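You operate a simulated robot arm through the tools that you are given. There is no shell and no other tool. Be economical: measure what you need, move in short steps, check, and stop when the job is done.

The job below is to be done with a simulated robot arm. You get a single attempt, and the scene is never put back.

JOB
Switch the brake lever off. Then fetch the small grey pulley and set it on the pink paper pad. Then open the upper coil drawer, put the thin green bobbin inside and shut the drawer again. Keep to this order. Set down upright: thin green bobbin. The brake lever goes anticlockwise seen from above, to its stop.

It is judged by the outcome, as a careful person would: the job done as asked, and still so three seconds after it is handed in. It fails if anything else is knocked over, pushed out of place, dropped, spilled or broken.

ROBOT AND FRAMES
A 6-joint arm with a two-finger parallel gripper on a trunk, on a base that drives. Base frame: it is fixed to the floor where the robot stands at the start and does not move with it; the origin is under the middle of the robot, x ahead of it, y to its left, z up; the surface under the hand at the start is at about z = 0.6. Units: m, degrees, N and s.
With the tool pointing down near the work surface it reaches from about 0.32 to 0.8 m from the robot's upright axis, wherever it stands. Its first joint turns from -166.0 to 166.0 degrees. Places, roughly: brake lever [0.5, -0.1, 0.6]; pink paper pad (20x27x2 cm) [-3.7, -0.7, 0.8]; small grey pulley (6x6x3 cm) [-6.2, 1.4, 0.8]; thin green bobbin [-3.5, -0.5, 0.75]; upper coil drawer [-3.6, -0.9, 0.6]; upper coil drawer inside [-3.7, -0.9, 0.5]. Payload 3.43 kg.
The tool frame sits at the grasp point between the pads (the TCP): z along the fingers, y along the line on which they close. The tips reach 0.034 m beyond it. Largest opening 0.128 m; finger width 0.024, thickness 0.012; the body of the gripper, 0.048 by 0.13 m, starts 0.096 m behind the TCP.
Orientation is told as [roll, pitch, yaw] about the base's x, y, z axes, in that order, counted from this pose: with the fingers straight down and closing along the base's y, the tool's x points along the base's -x, its y along +y and its z along -z.

CONTROLS
- The arm moves only by the tool apply_moves. Its argument "motion" is a list of rows, each a list of 7 numbers: the shift along the tool's x, y, z in units of 500 mm (1.0 is 500 mm), then the turn, a rotation vector about the tool's x, y, z in units of 45 degrees (1.0 is 45 degrees), then the closure, from 0 (fully open) to 1 (shut). In form: [[tx, ty, tz, rx, ry, rz, hand], ...]. A call has 1 to 8 rows; each row is the pose to reach, as a shift and turn from the pose commanded when the call began, along the tool's axes at that moment. A call with a number of a shift or a turn outside -1 to 1 is refused whole. A row lasts 0.2 s, in which the tool goes at most 0.05 m and 8.6 degrees; a call with a longer step from one row to the next is refused whole, and so is a gripper value outside its range. Where a pose cannot be reached the arm comes as near as it can. A force on the tool above 40 N (or 10 N above the force at the start of the call, whichever is more), or a blocked arm, ends the call early, and 0.2 s more pass. The fingers move at their own pace (about 0.045 m/s each) and stop on an object; they squeeze with about 40 N. The grip force told is the motor's: it shows also when the fingers shut on nothing. Time passes only in rows, and 0.2 s behind the last, so rows that repeat a pose let the fingers close. It gives the time, the measured TCP pose, the force on the tool (base axes), the opening and the grip force at its end, in the units of the frame above (readings bear some noise), with the torque about the TCP (base axes, N m) and any sound that the robot's microphone picked up.
- Cameras (640 x 400 px; columns grow to the right, rows downward): "scene" is now at [0.0212, 0.1505, 1.4942]; the picture's right is [-0.19, -0.98, 0.00], its down [-0.78, 0.15, -0.60] and it looks along [0.59, -0.11, -0.80] (base axes); focal length 258 px, centre (320, 200). "wrist" rides on the gripper at [0.076, -0.011, -0.16] in the tool frame; the picture's right is [0.15, 0.99, 0.00], its down [-0.88, 0.13, -0.46] and it looks along [-0.45, 0.07, 0.89] (tool axes); focal length 234 px, centre (320, 200). There is no depth. A picture from a camera that has moved, and an enlarged one, comes with that camera's place and axes in the base frame and with its lens. The place of the scene camera against the robot may be out by one fixed shift of up to 0.018 m in any direction.
- grab_frame(camera): a new picture of that camera. It takes no simulated time.
- steer(legs): drives the robot by 1 to 6 legs, each [ahead, turn to the left] in m and degrees, along the robot's own axes; the way and the turn of a leg run together, so that a leg with both is an arc; at most 1.5 m and 180 degrees a leg. The arm and the cameras ride along, it lands a little off, and it stops where it bumps. It gives what a move gives.
- turn_head(pan, tilt): turns the head with the scene camera to pan (to the left, within 155 degrees either way) and tilt (down, from -29 to 69), counted from straight ahead of the robot. It gives what a move gives.
- inspect(camera, box): a new picture of the part [left, top, right, bottom] of that camera's present view, enlarged. It takes no simulated time.
- sign_off(): hands the job in; it is judged then, once.

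Go step by step. Nothing tells you exact positions but the pictures and the camera data: compare them with the known pose of the tool, close in by small moves and look again before you grip or let go. The budget is 165 turns and 108 pictures, counting those below and the enlarged ones. Unless the task says otherwise, let go and move clear before handing in.

The tools are called after "Call:" as name(argument=value, ...) on one line, values as JSON. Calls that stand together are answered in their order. apply_moves: Moves the arm, as the interface text tells. Its arguments: {"type":"object","properties":{"motion":{"type":"array","items":{"type":"array","items":{"type":"number"}}}},"required":["motion"]} The other tools are called the same way: steer (legs) drives the base; turn_head (pan, tilt) turns the head that bears the scene camera; grab_frame (camera) takes a picture; inspect (camera, box) takes an enlarged picture of a part of a camera's view; sign_off () hands the job in.

At the start:

```text
clock: 0.0
position: [0.5399, -0.0911, 0.985]
orientation: [0.1, 0.0, 0.3]
ft_force: [1.0, -0.6, 0.0]
moment: [-0.01, 0.01, -0.01]
opening: 0.128
grasp_force: 0.1
robot x, y, heading: [-0.0007, -0.0071, -0.0]
head pan, tilt: [-10.8, 52.9]
```

scene: 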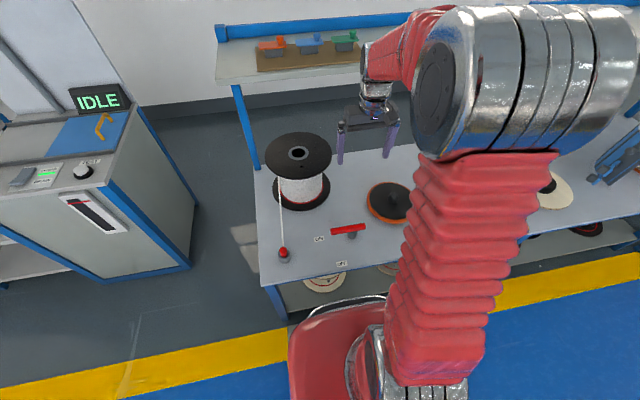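
wrist: 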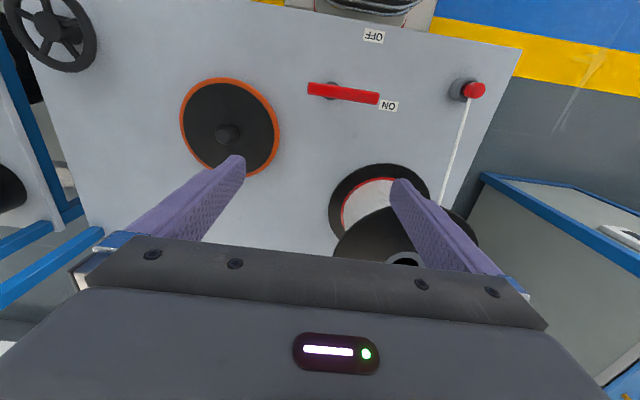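

The lever is a red bar on the near table pointing at ON (towards +y), with OFF on the robot's side. I'll look closer at it before moving.

Call:
inspect(camera="wrist", box=[270, 10, 430, 110])

Call:
inspect(camera="scene", box=[270, 190, 430, 290])

```text
4.00 times, centred on (350, 60) of wrist
camera zoom: at [0.4655, -0.1016, 1.1443], right [-0.15, 0.99, 0.0], down [0.88, 0.13, 0.46], along [0.45, 0.07, -0.89], focal length 937 px, centre (200, 760)
```

zoom: 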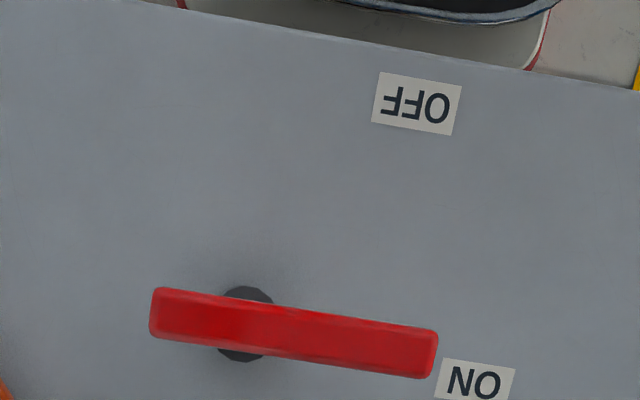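

```text
4.00 times, centred on (350, 240) of scene
camera zoom: at [0.0212, 0.1505, 1.4942], right [-0.19, -0.98, 0.0], down [-0.78, 0.15, -0.6], along [0.59, -0.11, -0.8], focal length 1032 px, centre (200, 40)
```

zoom: 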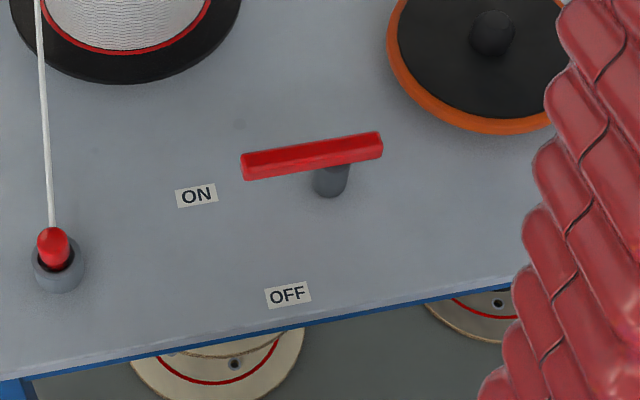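

The lever's pivot is near (0.48, -0.073) with its bar at z≈0.66 and its tip at y≈0.02; OFF lies about 60° anticlockwise. I'll shut the fingers and come down beyond the bar's tip on the far (+x) side.

Call:
apply_moves(motion=[[0.0, 0.06, 0.06, 0, 0, 0, 1], [-0.005, 0.12, 0.12, 0, 0, 0, 1], [-0.01, 0.18, 0.18, 0, 0, 0, 1], [-0.01, 0.182, 0.26, 0, 0, 0, 1], [-0.01, 0.182, 0.34, 0, 0, 0, 1], [-0.01, 0.182, 0.42, 0, 0, 0, 1], [-0.01, 0.182, 0.47, 0, 0, 0, 1], [-0.01, 0.182, 0.47, 0, 0, 0, 1]])

Call:
grab_frame(camera="wrist")

Call:
grab_frame(camera="scene")

```text
clock: 1.8
position: [0.5445, 0.0007, 0.7485]
orientation: [0.0, 0.0, 0.3]
ft_force: [0.1, -0.2, 0.0]
moment: [-0.01, 0.01, -0.01]
opening: 0.0002
grasp_force: 27.8
robot x, y, heading: [0.0045, -0.0058, 0.0]
head pan, tilt: [-10.8, 52.9]
```

```text
103 pictures are left
camera wrist: at [0.4682, -0.0106, 0.9078], right [-0.15, 0.99, 0.0], down [0.88, 0.13, 0.46], along [0.45, 0.07, -0.89], focal length 234 px, centre (320, 200)
```

wrist: 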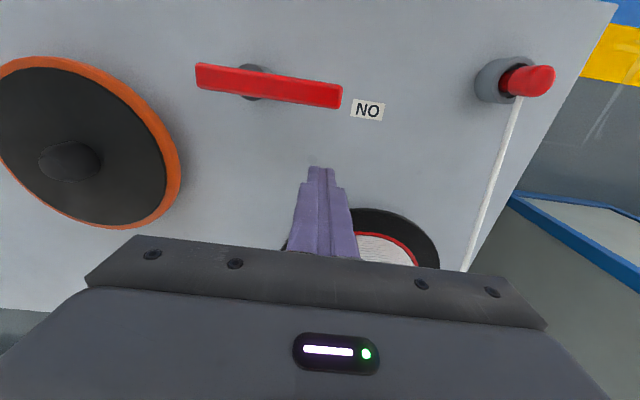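

```text
102 pictures are left
camera scene: at [0.0213, 0.1505, 1.4942], right [-0.19, -0.98, 0.0], down [-0.78, 0.15, -0.6], along [0.59, -0.11, -0.8], focal length 258 px, centre (320, 200)
```

scene: 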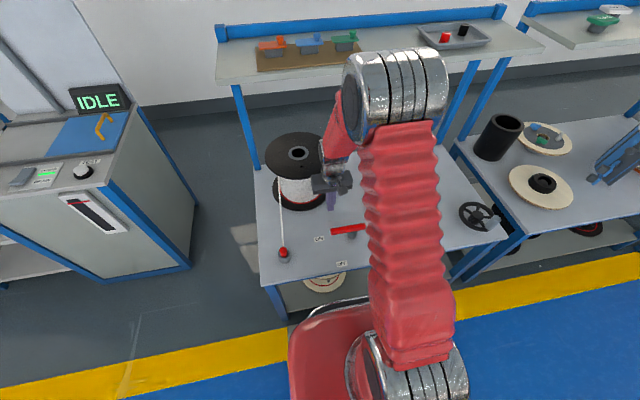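

The second view puts the bar at z≈0.675 with its tip at y≈0.01. I'll lower the fingertips to about 0.645 behind the bar, then look.

Call:
apply_moves(motion=[[0, -0.02, 0.07, 0, 0, 0, 1], [0, -0.02, 0.138, 0, 0, 0, 1], [0, -0.02, 0.138, 0, 0, 0, 1]])

Call:
grab_frame(camera="wrist")

Call:
inspect(camera="scene", box=[270, 170, 390, 270])

```text
clock: 2.6
position: [0.5443, -0.0103, 0.6802]
orientation: [0.1, 0.0, 0.3]
ft_force: [-1.3, 0.6, 0.0]
moment: [-0.03, 0.01, 0.02]
opening: 0.0
grasp_force: 32.6
robot x, y, heading: [-0.0004, -0.005, -0.2]
head pan, tilt: [-10.8, 52.9]
```

```text
101 pictures are left
camera wrist: at [0.4687, -0.02, 0.8398], right [-0.15, 0.99, 0.0], down [0.88, 0.13, 0.46], along [0.45, 0.07, -0.89], focal length 234 px, centre (320, 200)
```

wrist: 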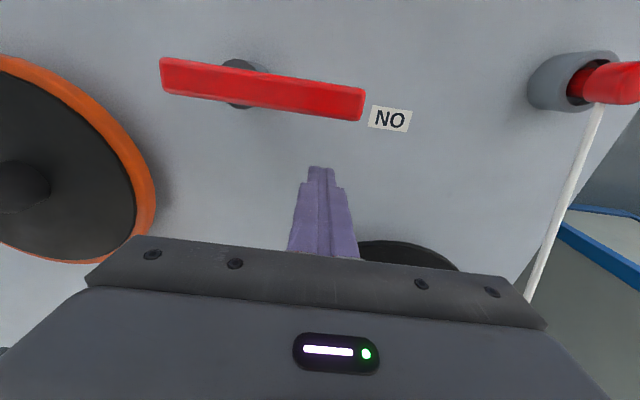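

```text
4.00 times, centred on (330, 220) of scene
camera zoom: at [0.0213, 0.1505, 1.4942], right [-0.19, -0.98, 0.0], down [-0.78, 0.15, -0.6], along [0.59, -0.11, -0.8], focal length 1032 px, centre (280, 120)
```

zoom: 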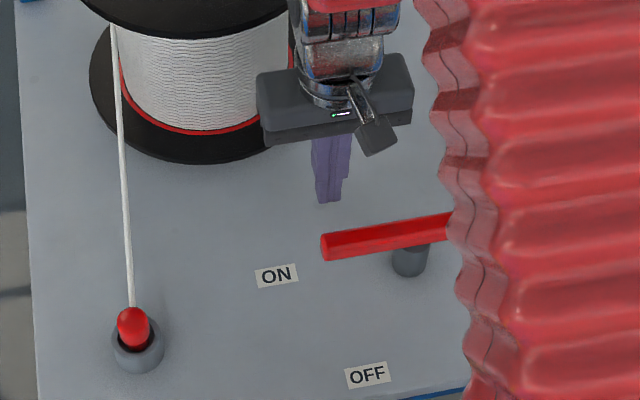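

The tips are behind the bar in the right place. I'll push it towards the robot along a shallow arc about the pivot.

Call:
apply_moves(motion=[[0.068, 0, 0, 0, 0, 0, 1], [0.092, 0, 0, 0, 0, 0, 1], [0.12, 0, 0, 0, 0, 0, 1], [0.148, -0.004, 0, 0, 0, 0, 1], [0.176, -0.01, 0, 0, 0, 0, 1], [0.2, -0.016, 0, 0, 0, 0, 1], [0.22, -0.024, 0, 0, 0, 0, 1]])

Call:
grab_frame(camera="wrist")

Call:
inspect(camera="scene", box=[270, 190, 390, 290])

```text
clock: 4.2
position: [0.4342, -0.0225, 0.6813]
orientation: [0.1, 0.0, 0.3]
ft_force: [0.0, -0.8, 0.1]
moment: [0.01, -0.02, 0.02]
opening: 0.0
grasp_force: 32.7
robot x, y, heading: [0.0009, -0.0048, -0.2]
head pan, tilt: [-10.8, 52.9]
```

```text
99 pictures are left
camera wrist: at [0.3593, -0.033, 0.8405], right [-0.15, 0.99, 0.0], down [0.88, 0.13, 0.46], along [0.45, 0.07, -0.89], focal length 234 px, centre (320, 200)
```

wrist: 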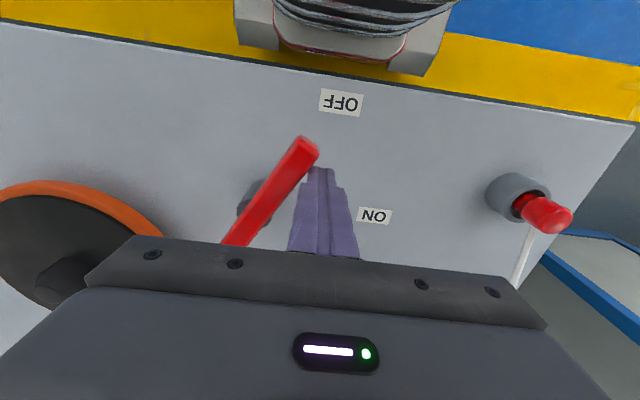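

```text
4.00 times, centred on (330, 240) of scene
camera zoom: at [0.0212, 0.1505, 1.4942], right [-0.19, -0.98, 0.0], down [-0.78, 0.15, -0.6], along [0.59, -0.11, -0.8], focal length 1032 px, centre (280, 40)
```

zoom: 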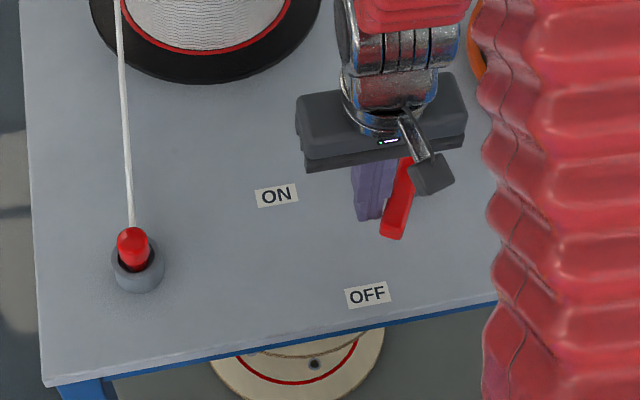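

The lever is turning freely, and no stop has been felt yet. I'll carry on along the arc in small steps until the force rises.

Call:
apply_moves(motion=[[0.008, -0.008, 0, 0, 0, 0, 1], [0.015, -0.016, 0, 0, 0, 0, 1], [0.022, -0.025, 0, 0, 0, 0, 1], [0.028, -0.036, 0, 0, 0, 0, 1], [0.034, -0.048, 0, 0, 0, 0, 1], [0.038, -0.058, 0, 0, 0, 0, 1]])

Call:
grab_frame(camera="wrist")

```text
clock: 4.6
position: [0.4328, -0.0246, 0.6815]
orientation: [0.0, -0.3, 0.5]
ft_force: [5.1, 13.7, -11.7]
moment: [0.25, -0.16, -0.11]
opening: 0.0
grasp_force: 33.4
robot x, y, heading: [-0.0016, -0.0082, 0.1]
head pan, tilt: [-10.8, 52.9]
stopped in row 2: the force on the tool passed its limit at 53 N (the readings are from after the stop); the commanded pose is now the measured one
```

```text
97 pictures are left
camera wrist: at [0.3573, -0.0342, 0.8406], right [-0.15, 0.99, 0.0], down [0.88, 0.14, 0.46], along [0.46, 0.07, -0.89], focal length 234 px, centre (320, 200)
```

wrist: 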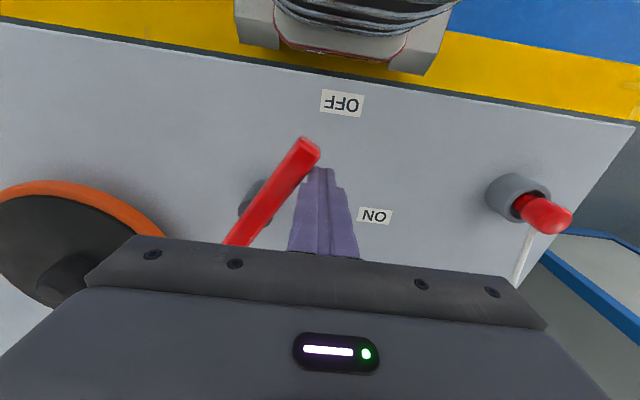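

The force rose sharply, so the lever is at its stop, about 60° round and in line with OFF. I'll back off sideways, lift and check that it stays.

Call:
apply_moves(motion=[[-0.02, 0.04, 0, 0, 0, 0, 1], [-0.04, 0.08, 0, 0, 0, 0, 1], [-0.04, 0.08, -0.08, 0, 0, 0, 1], [-0.04, 0.08, -0.16, 0, 0, 0, 1], [-0.04, 0.08, -0.24, 0, 0, 0, 1], [-0.04, 0.08, -0.32, 0, 0, 0, 1], [-0.04, 0.08, -0.4, 0, 0, 0, 1], [-0.04, 0.08, -0.48, 0, 0, 0, 1]])

Call:
grab_frame(camera="wrist")

```text
clock: 6.4
position: [0.4512, 0.0157, 0.9226]
orientation: [0.0, -0.2, 0.3]
ft_force: [0.8, -0.5, -0.1]
moment: [0.01, -0.01, 0.0]
opening: 0.0
grasp_force: 33.1
robot x, y, heading: [0.0016, -0.0062, -0.2]
head pan, tilt: [-10.8, 52.9]
```

```text
96 pictures are left
camera wrist: at [0.3751, 0.0053, 1.0825], right [-0.15, 0.99, 0.0], down [0.88, 0.14, 0.46], along [0.45, 0.07, -0.89], focal length 234 px, centre (320, 200)
```

wrist: 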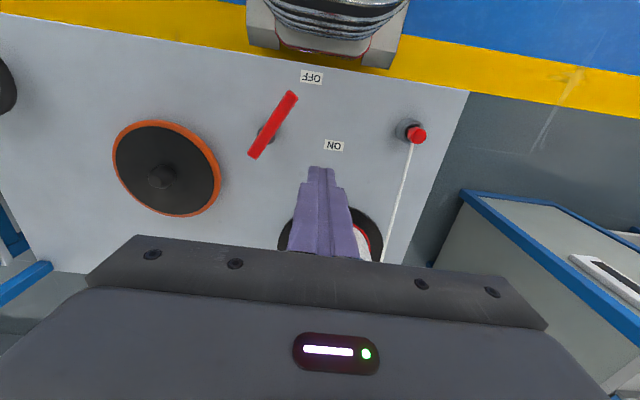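

The lever stays at OFF. Next is the pulley, about 6 m behind me, so I'll look round with the head before driving.

Call:
turn_head(pan=150, tilt=15)

Call:
grab_frame(camera="scene")

Call:
turn_head(pan=-150, tilt=15)

Call:
grab_frame(camera="scene")

```text
clock: 8.9
position: [0.451, 0.0151, 0.923]
orientation: [0.1, -0.3, 0.3]
ft_force: [-0.3, -0.1, 0.0]
moment: [0.0, -0.02, -0.01]
opening: 0.0001
grasp_force: 33.1
robot x, y, heading: [-0.0014, -0.0046, 0.2]
head pan, tilt: [150.0, 15.0]
```

```text
95 pictures are left
camera scene: at [-0.1327, 0.2111, 1.5518], right [0.5, 0.87, 0.0], down [0.22, -0.13, -0.97], along [-0.84, 0.48, -0.26], focal length 258 px, centre (320, 200)
```

scene: 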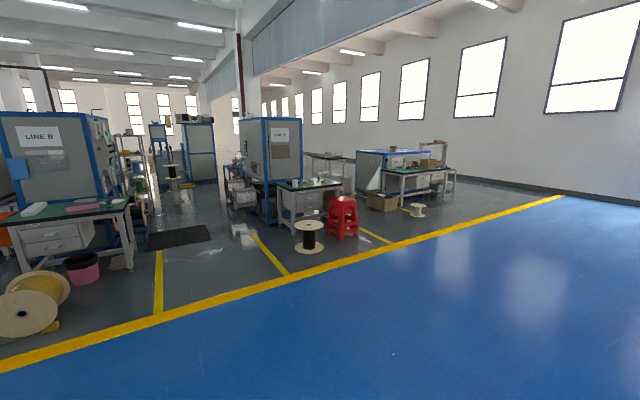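

```text
clock: 13.0
position: [0.4509, 0.0168, 0.9231]
orientation: [0.0, -0.3, 0.4]
ft_force: [-0.8, -0.6, -0.5]
moment: [0.01, -0.01, -0.02]
opening: 0.0
grasp_force: 33.4
robot x, y, heading: [0.0008, -0.005, 0.1]
head pan, tilt: [-150.0, 15.0]
```

```text
94 pictures are left
camera scene: at [-0.1327, 0.1176, 1.5518], right [-0.5, 0.87, 0.0], down [0.22, 0.13, -0.97], along [-0.84, -0.48, -0.26], focal length 258 px, centre (320, 200)
```

scene: 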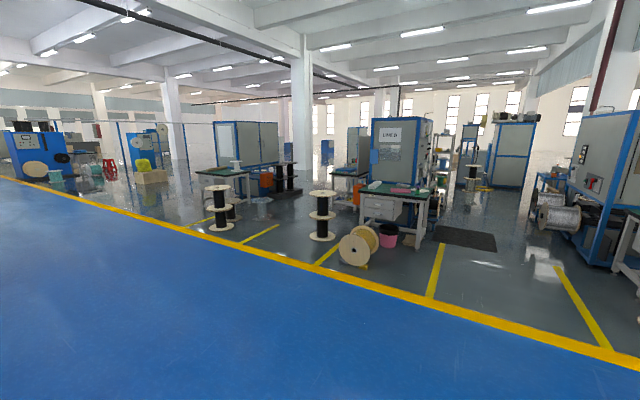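

I can see the LINE B desk with the pink pad behind me; the pulley should be on the bench between LINE B and LINE A. I'll enlarge those parts.

Call:
inspect(camera="scene", box=[480, 120, 640, 320])

Call:
inspect(camera="scene", box=[310, 150, 470, 270])

Call:
turn_head(pan=155, tilt=15)

Call:
inspect(camera="scene", box=[120, 120, 320, 280])

```text
2.00 times, centred on (560, 220) of scene
camera zoom: at [-0.1327, 0.1176, 1.5518], right [-0.5, 0.87, 0.0], down [0.22, 0.13, -0.97], along [-0.84, -0.48, -0.26], focal length 516 px, centre (-160, 160)
```

zoom: 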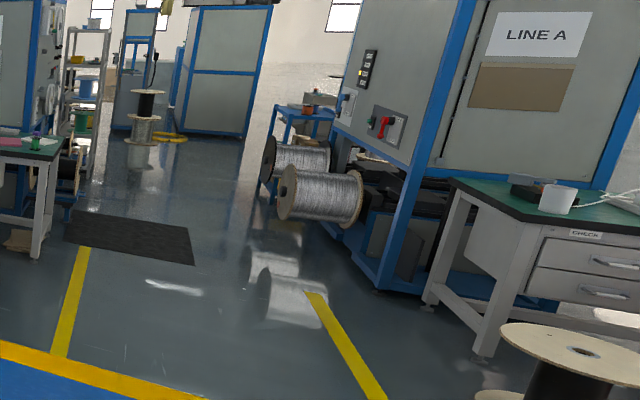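

```text
3.33 times, centred on (390, 210) of scene
camera zoom: at [-0.1327, 0.1176, 1.5518], right [-0.5, 0.87, 0.0], down [0.22, 0.13, -0.97], along [-0.84, -0.48, -0.26], focal length 860 px, centre (87, 167)
```

zoom: 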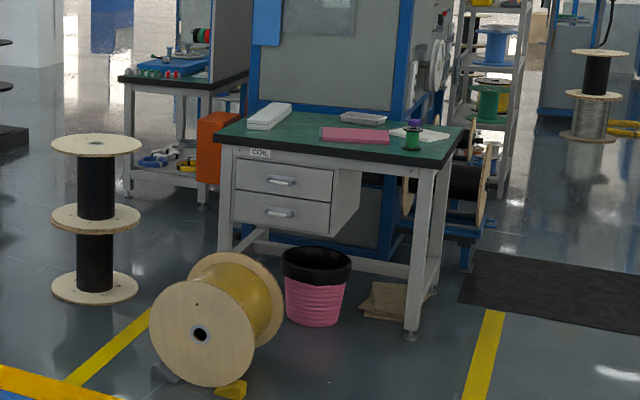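

```text
clock: 17.1
position: [0.4502, 0.0153, 0.9223]
orientation: [0.0, -0.3, 0.3]
ft_force: [-0.6, 0.5, 1.0]
moment: [0.01, 0.02, -0.01]
opening: 0.0001
grasp_force: 32.9
robot x, y, heading: [0.0002, -0.004, 0.0]
head pan, tilt: [154.7, 15.0]
```

```text
2.50 times, centred on (220, 200) of scene
camera zoom: at [-0.1363, 0.2043, 1.5518], right [0.43, 0.9, 0.0], down [0.23, -0.11, -0.97], along [-0.87, 0.41, -0.26], focal length 645 px, centre (570, 200)
```

zoom: 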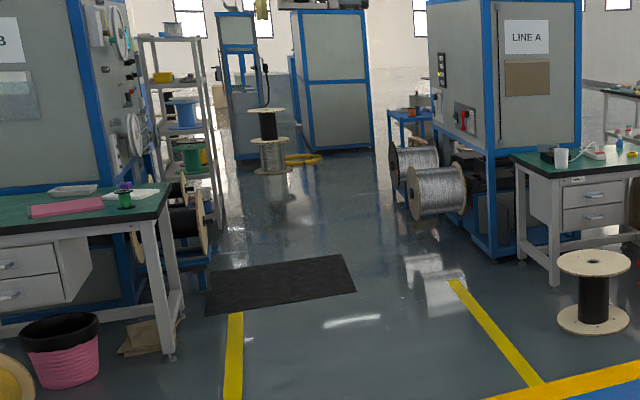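

The pulley's place projects onto the small blue cart beside LINE A, reached by the passage at y≈0.2–1. I'll tuck the arm, back off the table, turn and drive into the mouth of that passage.

Call:
apply_moves(motion=[[0.06, 0, -0.06, 0, 0, 0, 1], [0.12, -0.03, -0.12, 0, 0, 0, 1], [0.18, -0.03, -0.18, 0, 0, 0, 1], [0.18, -0.03, -0.26, 0, 0, 0, 0.5]])

Call:
steer(legs=[[-1.0, 0], [0, 170], [1.4, 0], [1.2, 0], [0, 10]])

Call:
turn_head(pan=-10, tilt=15)

Call:
grab_frame(camera="scene")

```text
clock: 18.1
position: [0.3595, 0.0005, 1.0519]
orientation: [0.0, -0.3, 0.3]
ft_force: [0.0, -0.7, 0.4]
moment: [0.01, 0.0, 0.0]
opening: 0.0325
grasp_force: 0.1
robot x, y, heading: [0.0004, -0.0038, -0.0]
head pan, tilt: [154.7, 15.0]
```

```text
clock: 34.4
position: [-1.3634, 0.0867, 1.0532]
orientation: [0.0, -0.3, 164.7]
ft_force: [0.5, -0.7, 0.4]
moment: [-0.02, 0.01, -0.02]
opening: 0.0638
grasp_force: 0.1
robot x, y, heading: [-1.0027, 0.0387, 164.3]
head pan, tilt: [154.7, 15.0]
stopped in leg 2: the robot was blocked; the commanded pose is now the measured one
```

```text
clock: 36.9
position: [-1.3625, 0.0861, 1.053]
orientation: [0.0, -0.3, 164.7]
ft_force: [-0.5, 0.5, -0.7]
moment: [-0.03, 0.0, 0.01]
opening: 0.0639
grasp_force: 0.1
robot x, y, heading: [-1.0033, 0.0375, 164.5]
head pan, tilt: [-10.0, 15.0]
```

```text
90 pictures are left
camera scene: at [-1.064, -0.0781, 1.5518], right [0.43, 0.9, 0.0], down [0.23, -0.11, -0.97], along [-0.87, 0.42, -0.26], focal length 258 px, centre (320, 200)
```

scene: 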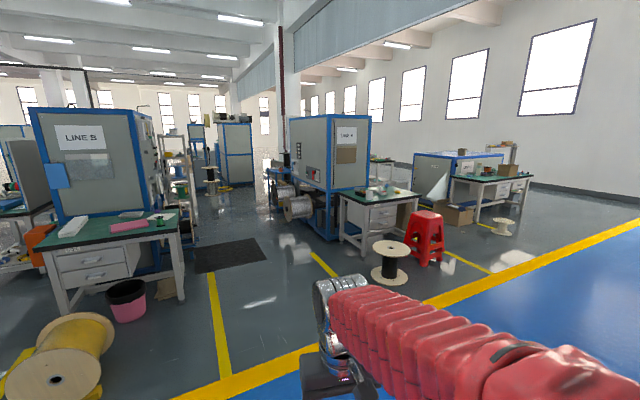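

The turn stopped early at 164° as blocked, so I'll look around the base for what it touched.

Call:
turn_head(pan=-110, tilt=50)

Call:
grab_frame(camera="scene")

Call:
turn_head(pan=110, tilt=50)

Call:
grab_frame(camera="scene")

```text
clock: 38.7
position: [-1.3627, 0.0854, 1.0538]
orientation: [0.0, -0.3, 164.7]
ft_force: [0.4, 1.2, -0.5]
moment: [0.0, -0.03, 0.04]
opening: 0.064
grasp_force: 0.1
robot x, y, heading: [-1.0016, 0.0392, 164.1]
head pan, tilt: [-110.0, 50.0]
```

```text
89 pictures are left
camera scene: at [-0.9349, -0.0559, 1.4981], right [0.81, -0.58, 0.0], down [-0.45, -0.62, -0.64], along [0.37, 0.52, -0.77], focal length 258 px, centre (320, 200)
```

scene: 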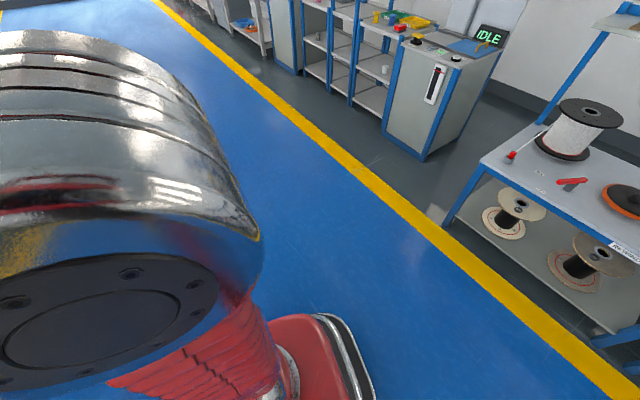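

```text
clock: 41.9
position: [-1.3623, 0.0873, 1.0526]
orientation: [0.0, -0.3, 164.8]
ft_force: [-0.1, -0.4, -0.1]
moment: [0.01, -0.02, -0.01]
opening: 0.0639
grasp_force: 0.0
robot x, y, heading: [-0.9983, 0.0371, 164.6]
head pan, tilt: [110.0, 50.0]
```

```text
88 pictures are left
camera scene: at [-0.9739, -0.1953, 1.4981], right [-1.0, -0.08, 0.0], down [-0.06, 0.76, -0.64], along [0.05, -0.64, -0.77], focal length 258 px, centre (320, 200)
```

scene: 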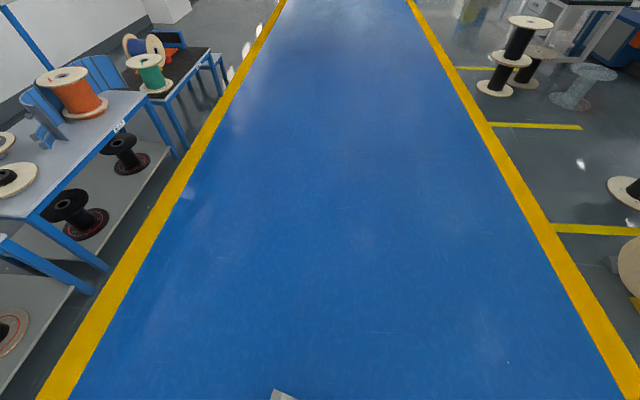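

The aisle round the robot is empty, so that was just the long turn giving out. I'll finish the turn and drive in smaller legs.

Call:
steer(legs=[[0, 6], [1.2, 0], [1.2, 0], [0, 9.5]])

Call:
turn_head(pan=0, tilt=20)

Call:
grab_frame(camera="scene")

```text
clock: 58.9
position: [-3.7467, 0.377, 1.0539]
orientation: [0.0, -0.2, -178.9]
ft_force: [-0.1, 1.0, -0.9]
moment: [-0.01, -0.02, 0.01]
opening: 0.0641
grasp_force: 0.1
robot x, y, heading: [-3.3877, 0.4352, -179.4]
head pan, tilt: [110.0, 50.0]
```

```text
clock: 60.8
position: [-3.7457, 0.3773, 1.0532]
orientation: [0.0, -0.3, -178.9]
ft_force: [-0.4, 0.6, -0.4]
moment: [-0.02, -0.02, 0.03]
opening: 0.0641
grasp_force: 0.0
robot x, y, heading: [-3.3898, 0.4345, -179.4]
head pan, tilt: [0.0, 20.0]
```

```text
87 pictures are left
camera scene: at [-3.4107, 0.2889, 1.5436], right [-0.01, 1.0, 0.0], down [0.34, 0.0, -0.94], along [-0.94, -0.01, -0.34], focal length 258 px, centre (320, 200)
```

scene: 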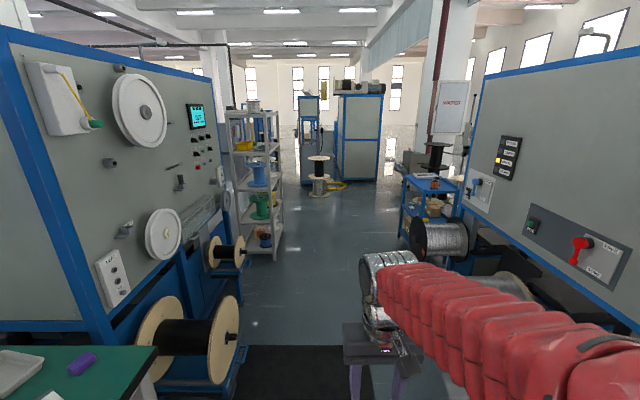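

The blue cart stands ahead on the right, past the silver reels, and the passage along y≈0.4 looks clear. I'll enlarge the cart and then drive on.

Call:
inspect(camera="scene", box=[380, 140, 480, 250])

Call:
steer(legs=[[1.2, 0], [0.8, 0]])

Call:
turn_head(pan=-45, tilt=30)

Call:
grab_frame(camera="scene")

```text
3.64 times, centred on (430, 195) of scene
camera zoom: at [-3.4107, 0.2889, 1.5436], right [-0.01, 1.0, 0.0], down [0.34, 0.0, -0.94], along [-0.94, -0.01, -0.34], focal length 938 px, centre (-80, 218)
```

zoom: 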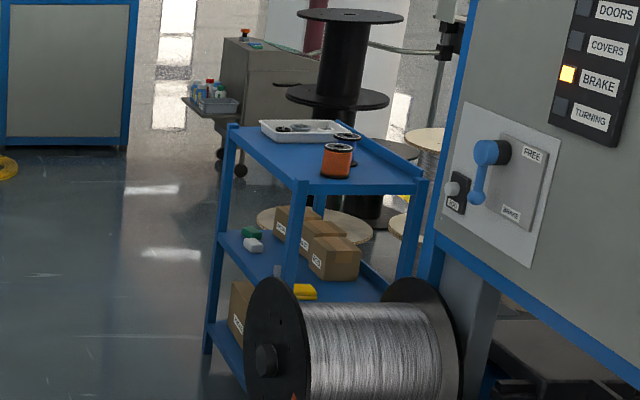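

```text
clock: 73.7
position: [-5.7369, 0.3477, 1.0537]
orientation: [0.0, -0.3, -178.5]
ft_force: [-0.1, 0.4, 0.1]
moment: [0.03, 0.01, 0.0]
opening: 0.064
grasp_force: 0.0
robot x, y, heading: [-5.3763, 0.4097, -179.2]
head pan, tilt: [0.0, 20.0]
```

```text
clock: 74.8
position: [-5.7372, 0.3474, 1.0539]
orientation: [0.0, -0.3, -178.5]
ft_force: [-0.2, -0.5, 0.4]
moment: [0.02, 0.0, -0.03]
opening: 0.0638
grasp_force: 0.1
robot x, y, heading: [-5.377, 0.4113, -179.0]
head pan, tilt: [-45.0, 30.0]
```

```text
85 pictures are left
camera scene: at [-5.3733, 0.3259, 1.5276], right [0.69, 0.72, 0.0], down [0.36, -0.35, -0.87], along [-0.62, 0.6, -0.5], focal length 258 px, centre (320, 200)
```

scene: 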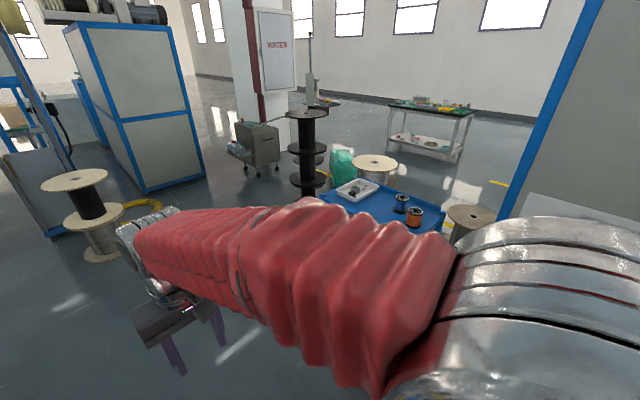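

The cart with its tray and reels is close now. I'll enlarge its top.

Call:
inspect(camera="scene", box=[310, 165, 460, 245])

```text
4.27 times, centred on (385, 205) of scene
camera zoom: at [-5.3733, 0.3259, 1.5276], right [0.69, 0.72, 0.0], down [0.36, -0.35, -0.87], along [-0.62, 0.6, -0.5], focal length 1101 px, centre (43, 179)
```

zoom: 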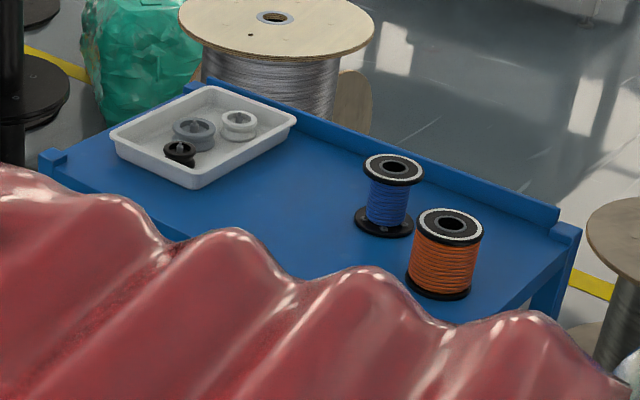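

Three pulleys lie in a white tray; the grey one is at about (-6.23, 1.45, 0.8), and the cart's near edge is at y≈1.2. I'll drive to about (-6.2, 0.7) facing the cart.

Call:
steer(legs=[[0.83, 0], [0, -45], [0, -45], [0.3, 0]])

Call:
turn_head(pan=0, tilt=45)

Call:
grab_frame(camera="scene")

Call:
grab_frame(camera="wrist")

```text
clock: 88.5
position: [-6.2933, 1.0455, 1.0536]
orientation: [0.1, -0.4, 92.8]
ft_force: [0.5, 0.3, 0.2]
moment: [0.0, 0.03, 0.01]
opening: 0.0644
grasp_force: 0.0
robot x, y, heading: [-6.2453, 0.6846, 92.2]
head pan, tilt: [-45.0, 30.0]
```

```text
clock: 89.6
position: [-6.2947, 1.0456, 1.0542]
orientation: [-0.1, -0.3, 92.7]
ft_force: [-0.4, 0.0, -0.1]
moment: [0.03, 0.02, -0.01]
opening: 0.0642
grasp_force: 0.0
robot x, y, heading: [-6.244, 0.6908, 91.6]
head pan, tilt: [0.0, 45.0]
```

```text
83 pictures are left
camera scene: at [-6.3948, 0.7146, 1.505], right [1.0, 0.03, 0.0], down [0.02, -0.71, -0.71], along [-0.02, 0.71, -0.71], focal length 258 px, centre (320, 200)
```

scene: 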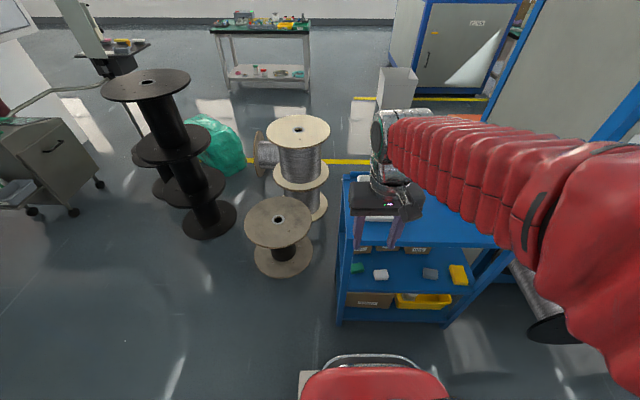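

```text
82 pictures are left
camera wrist: at [-6.2793, 0.9704, 1.2136], right [-0.98, -0.19, 0.0], down [-0.17, 0.87, 0.46], along [-0.09, 0.45, -0.89], focal length 234 px, centre (320, 200)
```

wrist: 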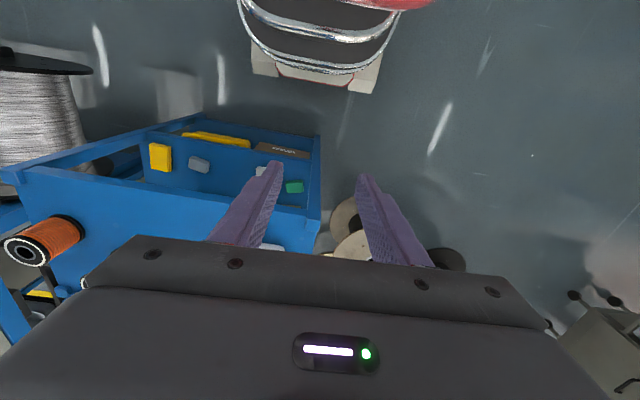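

I'm facing the cart with the pulley about 0.76 m off, near the reach limit. I'll creep forward 7 cm, then bring the open hand over the tray.

Call:
steer(legs=[[0.07, 0]])

Call:
apply_moves(motion=[[-0.09, -0.02, 0.0, 0, 0, 0, 0.2], [-0.18, -0.04, 0.01, 0, 0, 0, 0.2], [-0.27, -0.06, 0.03, 0, 0, 0, 0.2], [-0.36, -0.09, 0.05, 0, 0, 0, 0.2], [-0.45, -0.12, 0.07, 0, 0, 0, 0.2], [-0.54, -0.14, 0.09, 0, 0, 0, 0.2], [-0.62, -0.16, 0.1, 0, 0, 0, 0.2], [-0.654, -0.16, 0.108, 0, 0, 0, 0.2]])

Call:
grab_frame(camera="wrist")

Call:
grab_frame(camera="scene")

```text
clock: 90.7
position: [-6.297, 1.1144, 1.0541]
orientation: [0.0, -0.4, 92.8]
ft_force: [0.9, -0.7, -0.4]
moment: [0.0, 0.02, 0.01]
opening: 0.0639
grasp_force: 0.1
robot x, y, heading: [-6.2454, 0.7542, 91.8]
head pan, tilt: [0.0, 45.0]
```

```text
clock: 92.5
position: [-6.2331, 1.4448, 1.0019]
orientation: [0.0, -0.3, 92.8]
ft_force: [-0.4, -0.1, -0.7]
moment: [-0.01, -0.04, -0.01]
opening: 0.1024
grasp_force: 0.1
robot x, y, heading: [-6.242, 0.7587, 92.1]
head pan, tilt: [0.0, 45.0]
```

```text
81 pictures are left
camera wrist: at [-6.2175, 1.3707, 1.1614], right [-0.98, -0.19, 0.0], down [-0.17, 0.87, 0.46], along [-0.09, 0.45, -0.89], focal length 234 px, centre (320, 200)
```

wrist: 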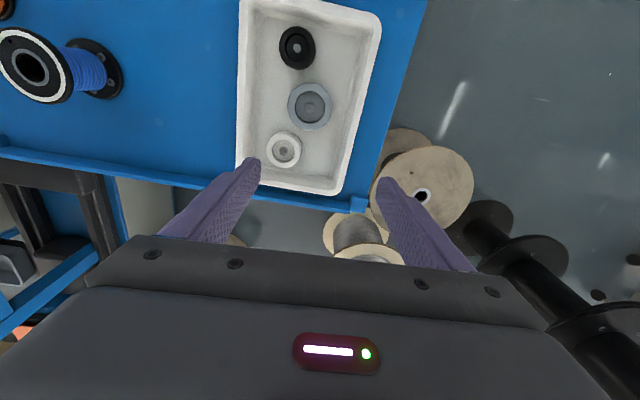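

```text
80 pictures are left
camera scene: at [-6.3974, 0.7847, 1.505], right [1.0, 0.04, 0.0], down [0.03, -0.71, -0.71], along [-0.03, 0.71, -0.71], focal length 258 px, centre (320, 200)
```

scene: 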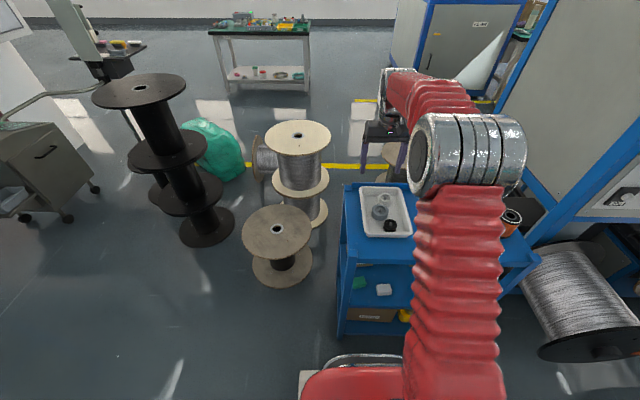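

The grey pulley sits between the black and white ones at about (-6.21, 1.406). I'll centre over it, narrow the opening to about 8 cm, and lower part way.

Call:
apply_moves(motion=[[0.08, -0.041, 0.0, 0, 0, 0, 0.39], [0.08, -0.041, 0.08, 0, 0, 0, 0.39], [0.08, -0.041, 0.16, 0, 0, 0, 0.39], [0.08, -0.041, 0.16, 0, 0, 0, 0.39]])

Call:
grab_frame(camera="wrist")

Call:
inspect(camera="scene", box=[340, 110, 440, 260])

```text
clock: 93.5
position: [-6.2107, 1.4076, 0.9212]
orientation: [0.0, -0.3, 92.8]
ft_force: [-0.1, 0.0, 0.4]
moment: [-0.02, -0.05, -0.01]
opening: 0.0778
grasp_force: 0.1
robot x, y, heading: [-6.2452, 0.7541, 92.0]
head pan, tilt: [0.0, 45.0]
```

```text
79 pictures are left
camera wrist: at [-6.1939, 1.3315, 1.0808], right [-0.98, -0.19, 0.0], down [-0.17, 0.87, 0.46], along [-0.09, 0.45, -0.89], focal length 234 px, centre (320, 200)
```

wrist: 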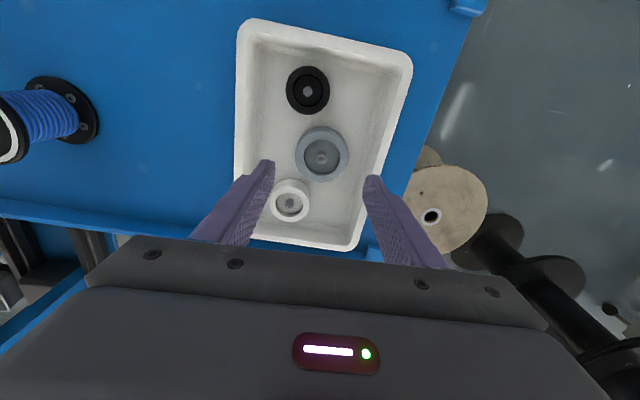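

```text
2.67 times, centred on (390, 185) of scene
camera zoom: at [-6.3974, 0.7848, 1.505], right [1.0, 0.04, 0.0], down [0.03, -0.71, -0.71], along [-0.03, 0.71, -0.71], focal length 688 px, centre (133, 240)
```

zoom: 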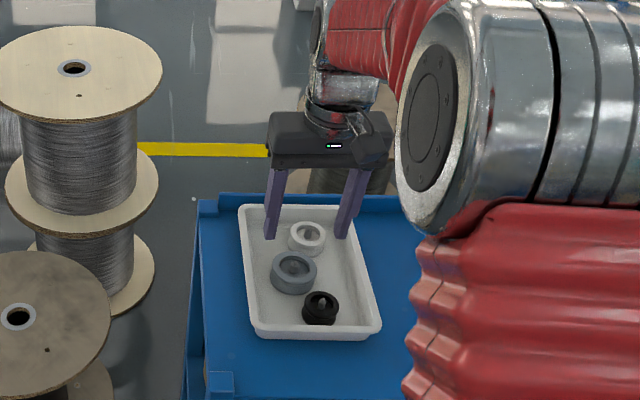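

Triangulating puts the pulley's top at z≈0.82 at (-6.211, 1.404), which the hand is centred over. I'll go down to TCP z≈0.835 and check the clearances before closing.

Call:
apply_moves(motion=[[0.006, 0, 0.07, 0, 0, 0, 0.39], [0.006, 0, 0.13, 0, 0, 0, 0.39], [0.006, 0, 0.172, 0, 0, 0, 0.39], [0.006, 0, 0.172, 0, 0, 0, 0.39]])

Call:
grab_frame(camera="wrist")

Call:
inspect(camera="scene", box=[340, 150, 440, 250])

```text
clock: 94.5
position: [-6.2115, 1.4042, 0.8384]
orientation: [0.0, -0.5, 92.8]
ft_force: [0.7, -11.2, 37.7]
moment: [-0.81, 0.12, 0.07]
opening: 0.0779
grasp_force: 0.1
robot x, y, heading: [-6.248, 0.7563, 91.8]
head pan, tilt: [0.0, 45.0]
```

```text
77 pictures are left
camera wrist: at [-6.1961, 1.3287, 0.9976], right [-0.98, -0.19, 0.0], down [-0.17, 0.87, 0.46], along [-0.09, 0.46, -0.89], focal length 234 px, centre (320, 200)
```

wrist: 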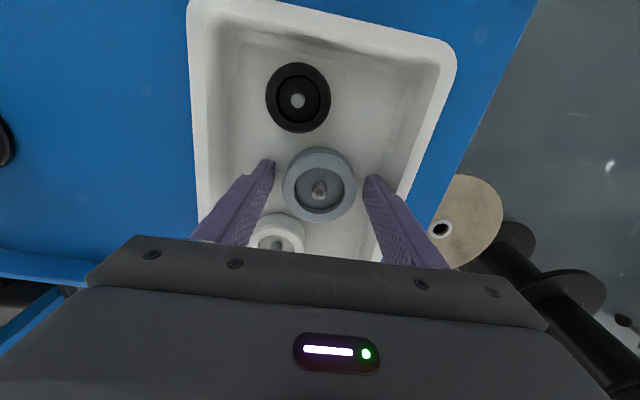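

```text
4.00 times, centred on (390, 200) of scene
camera zoom: at [-6.3974, 0.7832, 1.505], right [1.0, 0.04, 0.0], down [0.03, -0.71, -0.71], along [-0.03, 0.71, -0.71], focal length 1032 px, centre (40, 200)
```

zoom: 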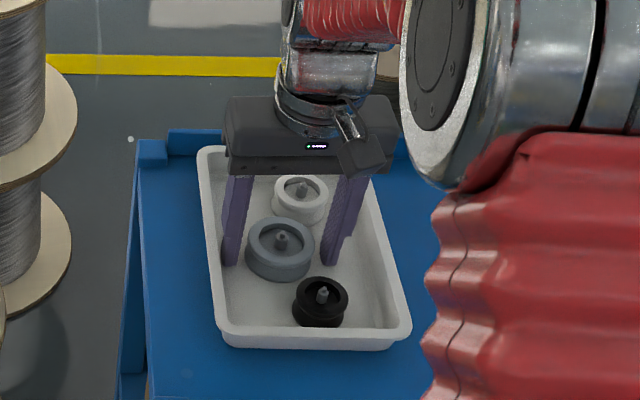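

The tips just touched the tray floor (38 N), so it lies at about z=0.804, and the pulley is centred between the fingers. I'll lift a few millimetres and close.

Call:
apply_moves(motion=[[0, 0, -0.014, 0, 0, 0, 0.39], [0, 0, -0.014, 0, 0, 0, 0.6], [0, 0, -0.014, 0, 0, 0, 0.8], [0, 0, -0.014, 0, 0, 0, 0.8], [0, 0, -0.014, 0, 0, 0, 0.8]])

```text
clock: 95.7
position: [-6.2109, 1.4041, 0.8432]
orientation: [0.0, -0.3, 92.8]
ft_force: [0.5, -0.6, -0.6]
moment: [-0.01, -0.04, 0.0]
opening: 0.0579
grasp_force: 40.3
robot x, y, heading: [-6.2461, 0.757, 91.9]
head pan, tilt: [0.0, 45.0]
```

It is gripped at 5.8 cm with full force. I'll lift it straight out and look.

Call:
apply_moves(motion=[[0, 0, -0.06, 0, 0, 0, 0.8], [0, 0, -0.14, 0, 0, 0, 0.8], [0, 0, -0.22, 0, 0, 0, 0.8], [0, 0, -0.3, 0, 0, 0, 0.8], [0, 0, -0.38, 0, 0, 0, 0.8]])

Call:
grab_frame(camera="wrist")

```text
clock: 96.9
position: [-6.2119, 1.4014, 1.032]
orientation: [0.0, -0.3, 92.9]
ft_force: [1.3, 1.0, -0.1]
moment: [-0.03, 0.03, 0.01]
opening: 0.0581
grasp_force: 40.0
robot x, y, heading: [-6.2437, 0.7584, 92.0]
head pan, tilt: [0.0, 45.0]
```

```text
75 pictures are left
camera wrist: at [-6.1965, 1.3282, 1.1908], right [-0.98, -0.19, 0.0], down [-0.17, 0.87, 0.46], along [-0.09, 0.45, -0.89], focal length 234 px, centre (320, 200)
```

wrist: 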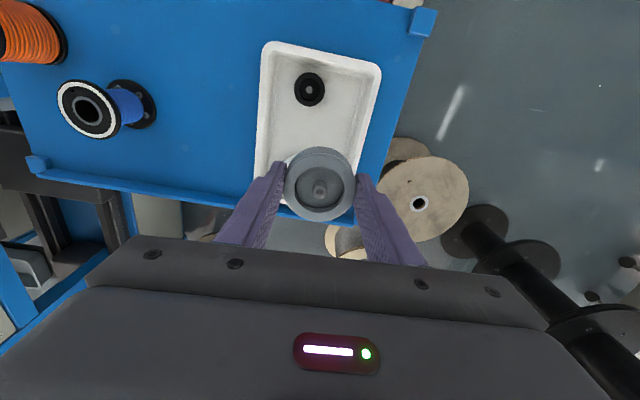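

The pulley is held, its bottom about 4 cm below the TCP. I'll tuck the arm, back away from the cart, turn and return along the passage to view the desk.

Call:
apply_moves(motion=[[0.09, 0, -0.02, 0, 0, 0, 0.8], [0.18, 0, -0.04, 0, 0, 0, 0.8], [0.27, 0, -0.06, 0, 0, 0, 0.8], [0.36, 0, -0.08, 0, 0, 0, 0.8], [0.45, 0, -0.08, 0, 0, 0, 0.8], [0.52, 0, -0.08, 0, 0, 0, 0.8], [0.52, 0, -0.08, 0, 0, 0, 0.8]])

Call:
steer(legs=[[-0.3, 0], [0, -45], [0, -46], [1.2, 0], [1.2, 0]])

Call:
turn_head(pan=-70, tilt=35)

Call:
grab_frame(camera="scene")

```text
clock: 98.5
position: [-6.1972, 1.1427, 1.0726]
orientation: [0.0, -0.3, 92.8]
ft_force: [0.4, -0.1, 0.2]
moment: [0.0, -0.02, -0.01]
opening: 0.058
grasp_force: 40.3
robot x, y, heading: [-6.2474, 0.7601, 92.0]
head pan, tilt: [0.0, 45.0]
```

```text
clock: 122.3
position: [-3.3931, 0.4386, 1.0712]
orientation: [0.0, -0.3, 1.8]
ft_force: [0.1, -0.2, -0.1]
moment: [0.0, 0.02, -0.02]
opening: 0.058
grasp_force: 40.6
robot x, y, heading: [-3.7782, 0.4958, 1.0]
head pan, tilt: [0.0, 45.0]
```

```text
clock: 123.7
position: [-3.3932, 0.437, 1.0724]
orientation: [0.0, -0.3, 1.8]
ft_force: [-0.4, -0.2, -0.6]
moment: [0.0, -0.01, -0.02]
opening: 0.0576
grasp_force: 39.8
robot x, y, heading: [-3.7778, 0.4944, 1.4]
head pan, tilt: [-70.0, 35.0]
```

```text
74 pictures are left
camera scene: at [-3.8022, 0.581, 1.5198], right [-0.93, -0.36, 0.0], down [-0.21, 0.53, -0.82], along [0.3, -0.76, -0.57], focal length 258 px, centre (320, 200)
```

scene: 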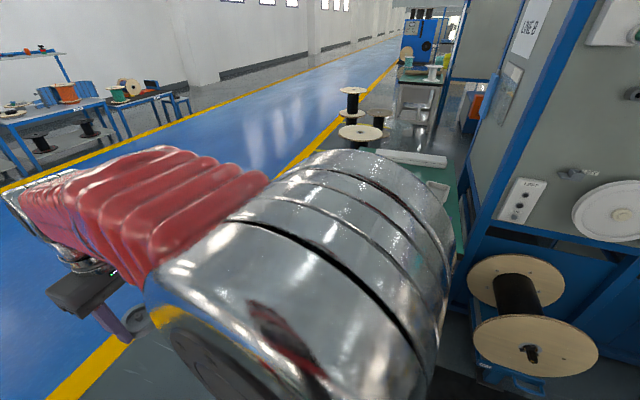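

The arm blocks the view from here. I'll drive out into the aisle and turn to face the desk diagonally.

Call:
steer(legs=[[1.2, 0], [0, -75], [0, -60]])

Call:
turn_head(pan=15, tilt=35)

Call:
grab_frame(camera="scene")

```text
clock: 140.3
position: [-2.8746, 0.2853, 1.074]
orientation: [-0.1, -0.3, -131.3]
ft_force: [-0.4, -0.3, -0.1]
moment: [0.03, 0.03, -0.02]
opening: 0.0578
grasp_force: 40.0
robot x, y, heading: [-2.5297, 0.4915, -131.5]
head pan, tilt: [-70.0, 35.0]
stopped in leg 3: the robot was blocked; the commanded pose is now the measured one
```

```text
clock: 141.9
position: [-2.8761, 0.2861, 1.0727]
orientation: [-0.1, -0.3, -131.2]
ft_force: [-0.7, 0.2, -1.0]
moment: [0.03, 0.0, -0.01]
opening: 0.0579
grasp_force: 40.3
robot x, y, heading: [-2.5315, 0.4948, -131.7]
head pan, tilt: [15.0, 35.0]
```

```text
73 pictures are left
camera scene: at [-2.4056, 0.3669, 1.5198], right [-0.89, 0.45, 0.0], down [0.26, 0.51, -0.82], along [-0.37, -0.73, -0.57], focal length 258 px, centre (320, 200)
```

scene: 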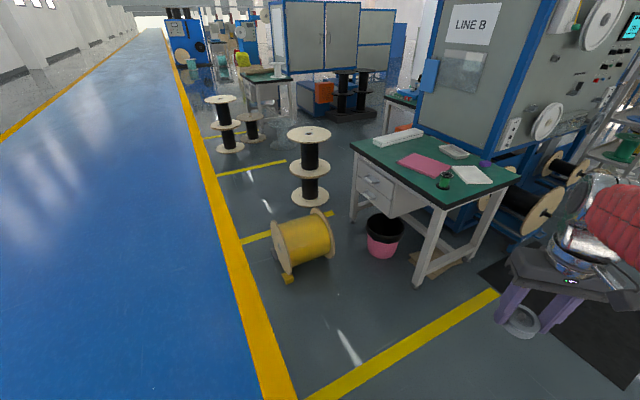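

Now the desk, reel and bin are all in view. I'll enlarge to measure the standing room.

Call:
inspect(camera="scene", box=[260, 120, 520, 290])

Call:
inspect(camera="scene", box=[340, 120, 520, 220])

```text
2.35 times, centred on (390, 205) of scene
camera zoom: at [-2.4056, 0.3669, 1.5198], right [-0.89, 0.45, 0.0], down [0.26, 0.51, -0.82], along [-0.37, -0.73, -0.57], focal length 607 px, centre (155, 188)
```

zoom: 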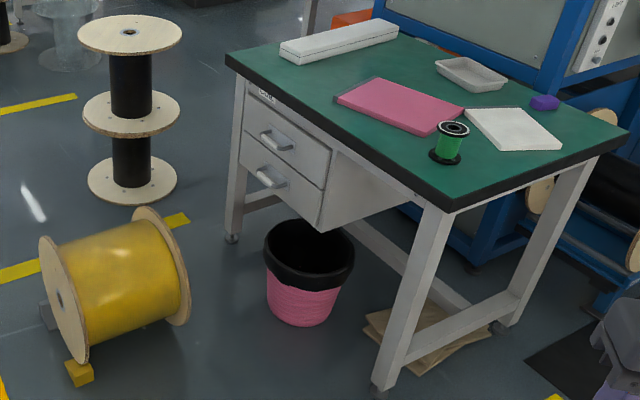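

```text
3.56 times, centred on (430, 170) of scene
camera zoom: at [-2.4056, 0.3669, 1.5198], right [-0.89, 0.45, 0.0], down [0.26, 0.51, -0.82], along [-0.37, -0.73, -0.57], focal length 918 px, centre (-71, 307)
```

zoom: 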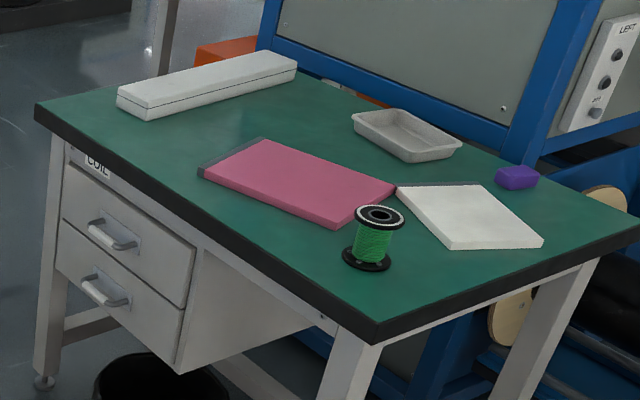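

The pad's centre is about (-3.67, -0.66), the bobbin (-3.57, -0.415), the upper drawer handle (-3.43, -0.87, 0.605); the yellow reel spans x -3.12…-2.77, y -1.05…-0.65. I'll stand at about (-3.0, -0.25) facing the desk, going round by the aisle to keep clear of the reel.

Call:
steer(legs=[[0, 41.5], [0.75, 0], [0, -45], [0, -45]])

Call:
turn_head(pan=15, tilt=40)

Call:
grab_frame(camera="scene")

```text
clock: 155.8
position: [-2.9133, -0.1254, 1.0716]
orientation: [0.1, -0.1, 179.6]
ft_force: [1.0, 0.6, -0.1]
moment: [-0.01, 0.0, 0.02]
opening: 0.0575
grasp_force: 40.7
robot x, y, heading: [-2.5313, -0.2937, 179.9]
head pan, tilt: [15.0, 35.0]
```

```text
clock: 156.4
position: [-2.9123, -0.1256, 1.0736]
orientation: [0.0, -0.3, 179.7]
ft_force: [1.0, -0.1, -0.3]
moment: [0.01, -0.01, -0.05]
opening: 0.0576
grasp_force: 39.8
robot x, y, heading: [-2.5312, -0.293, 179.9]
head pan, tilt: [15.0, 40.0]
```

```text
70 pictures are left
camera scene: at [-2.5457, -0.4591, 1.5122], right [-0.26, 0.97, 0.0], down [0.62, 0.16, -0.77], along [-0.74, -0.2, -0.64], focal length 258 px, centre (320, 200)
```

scene: 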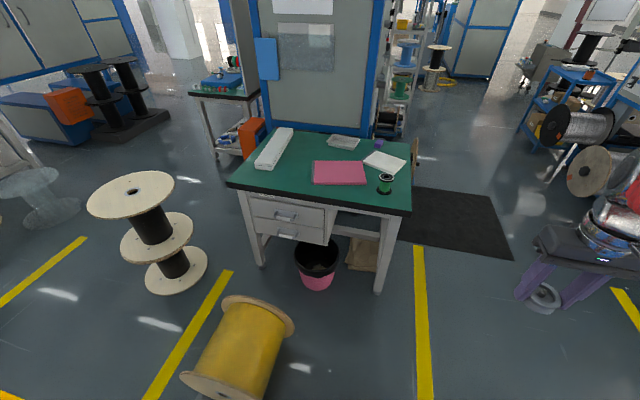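

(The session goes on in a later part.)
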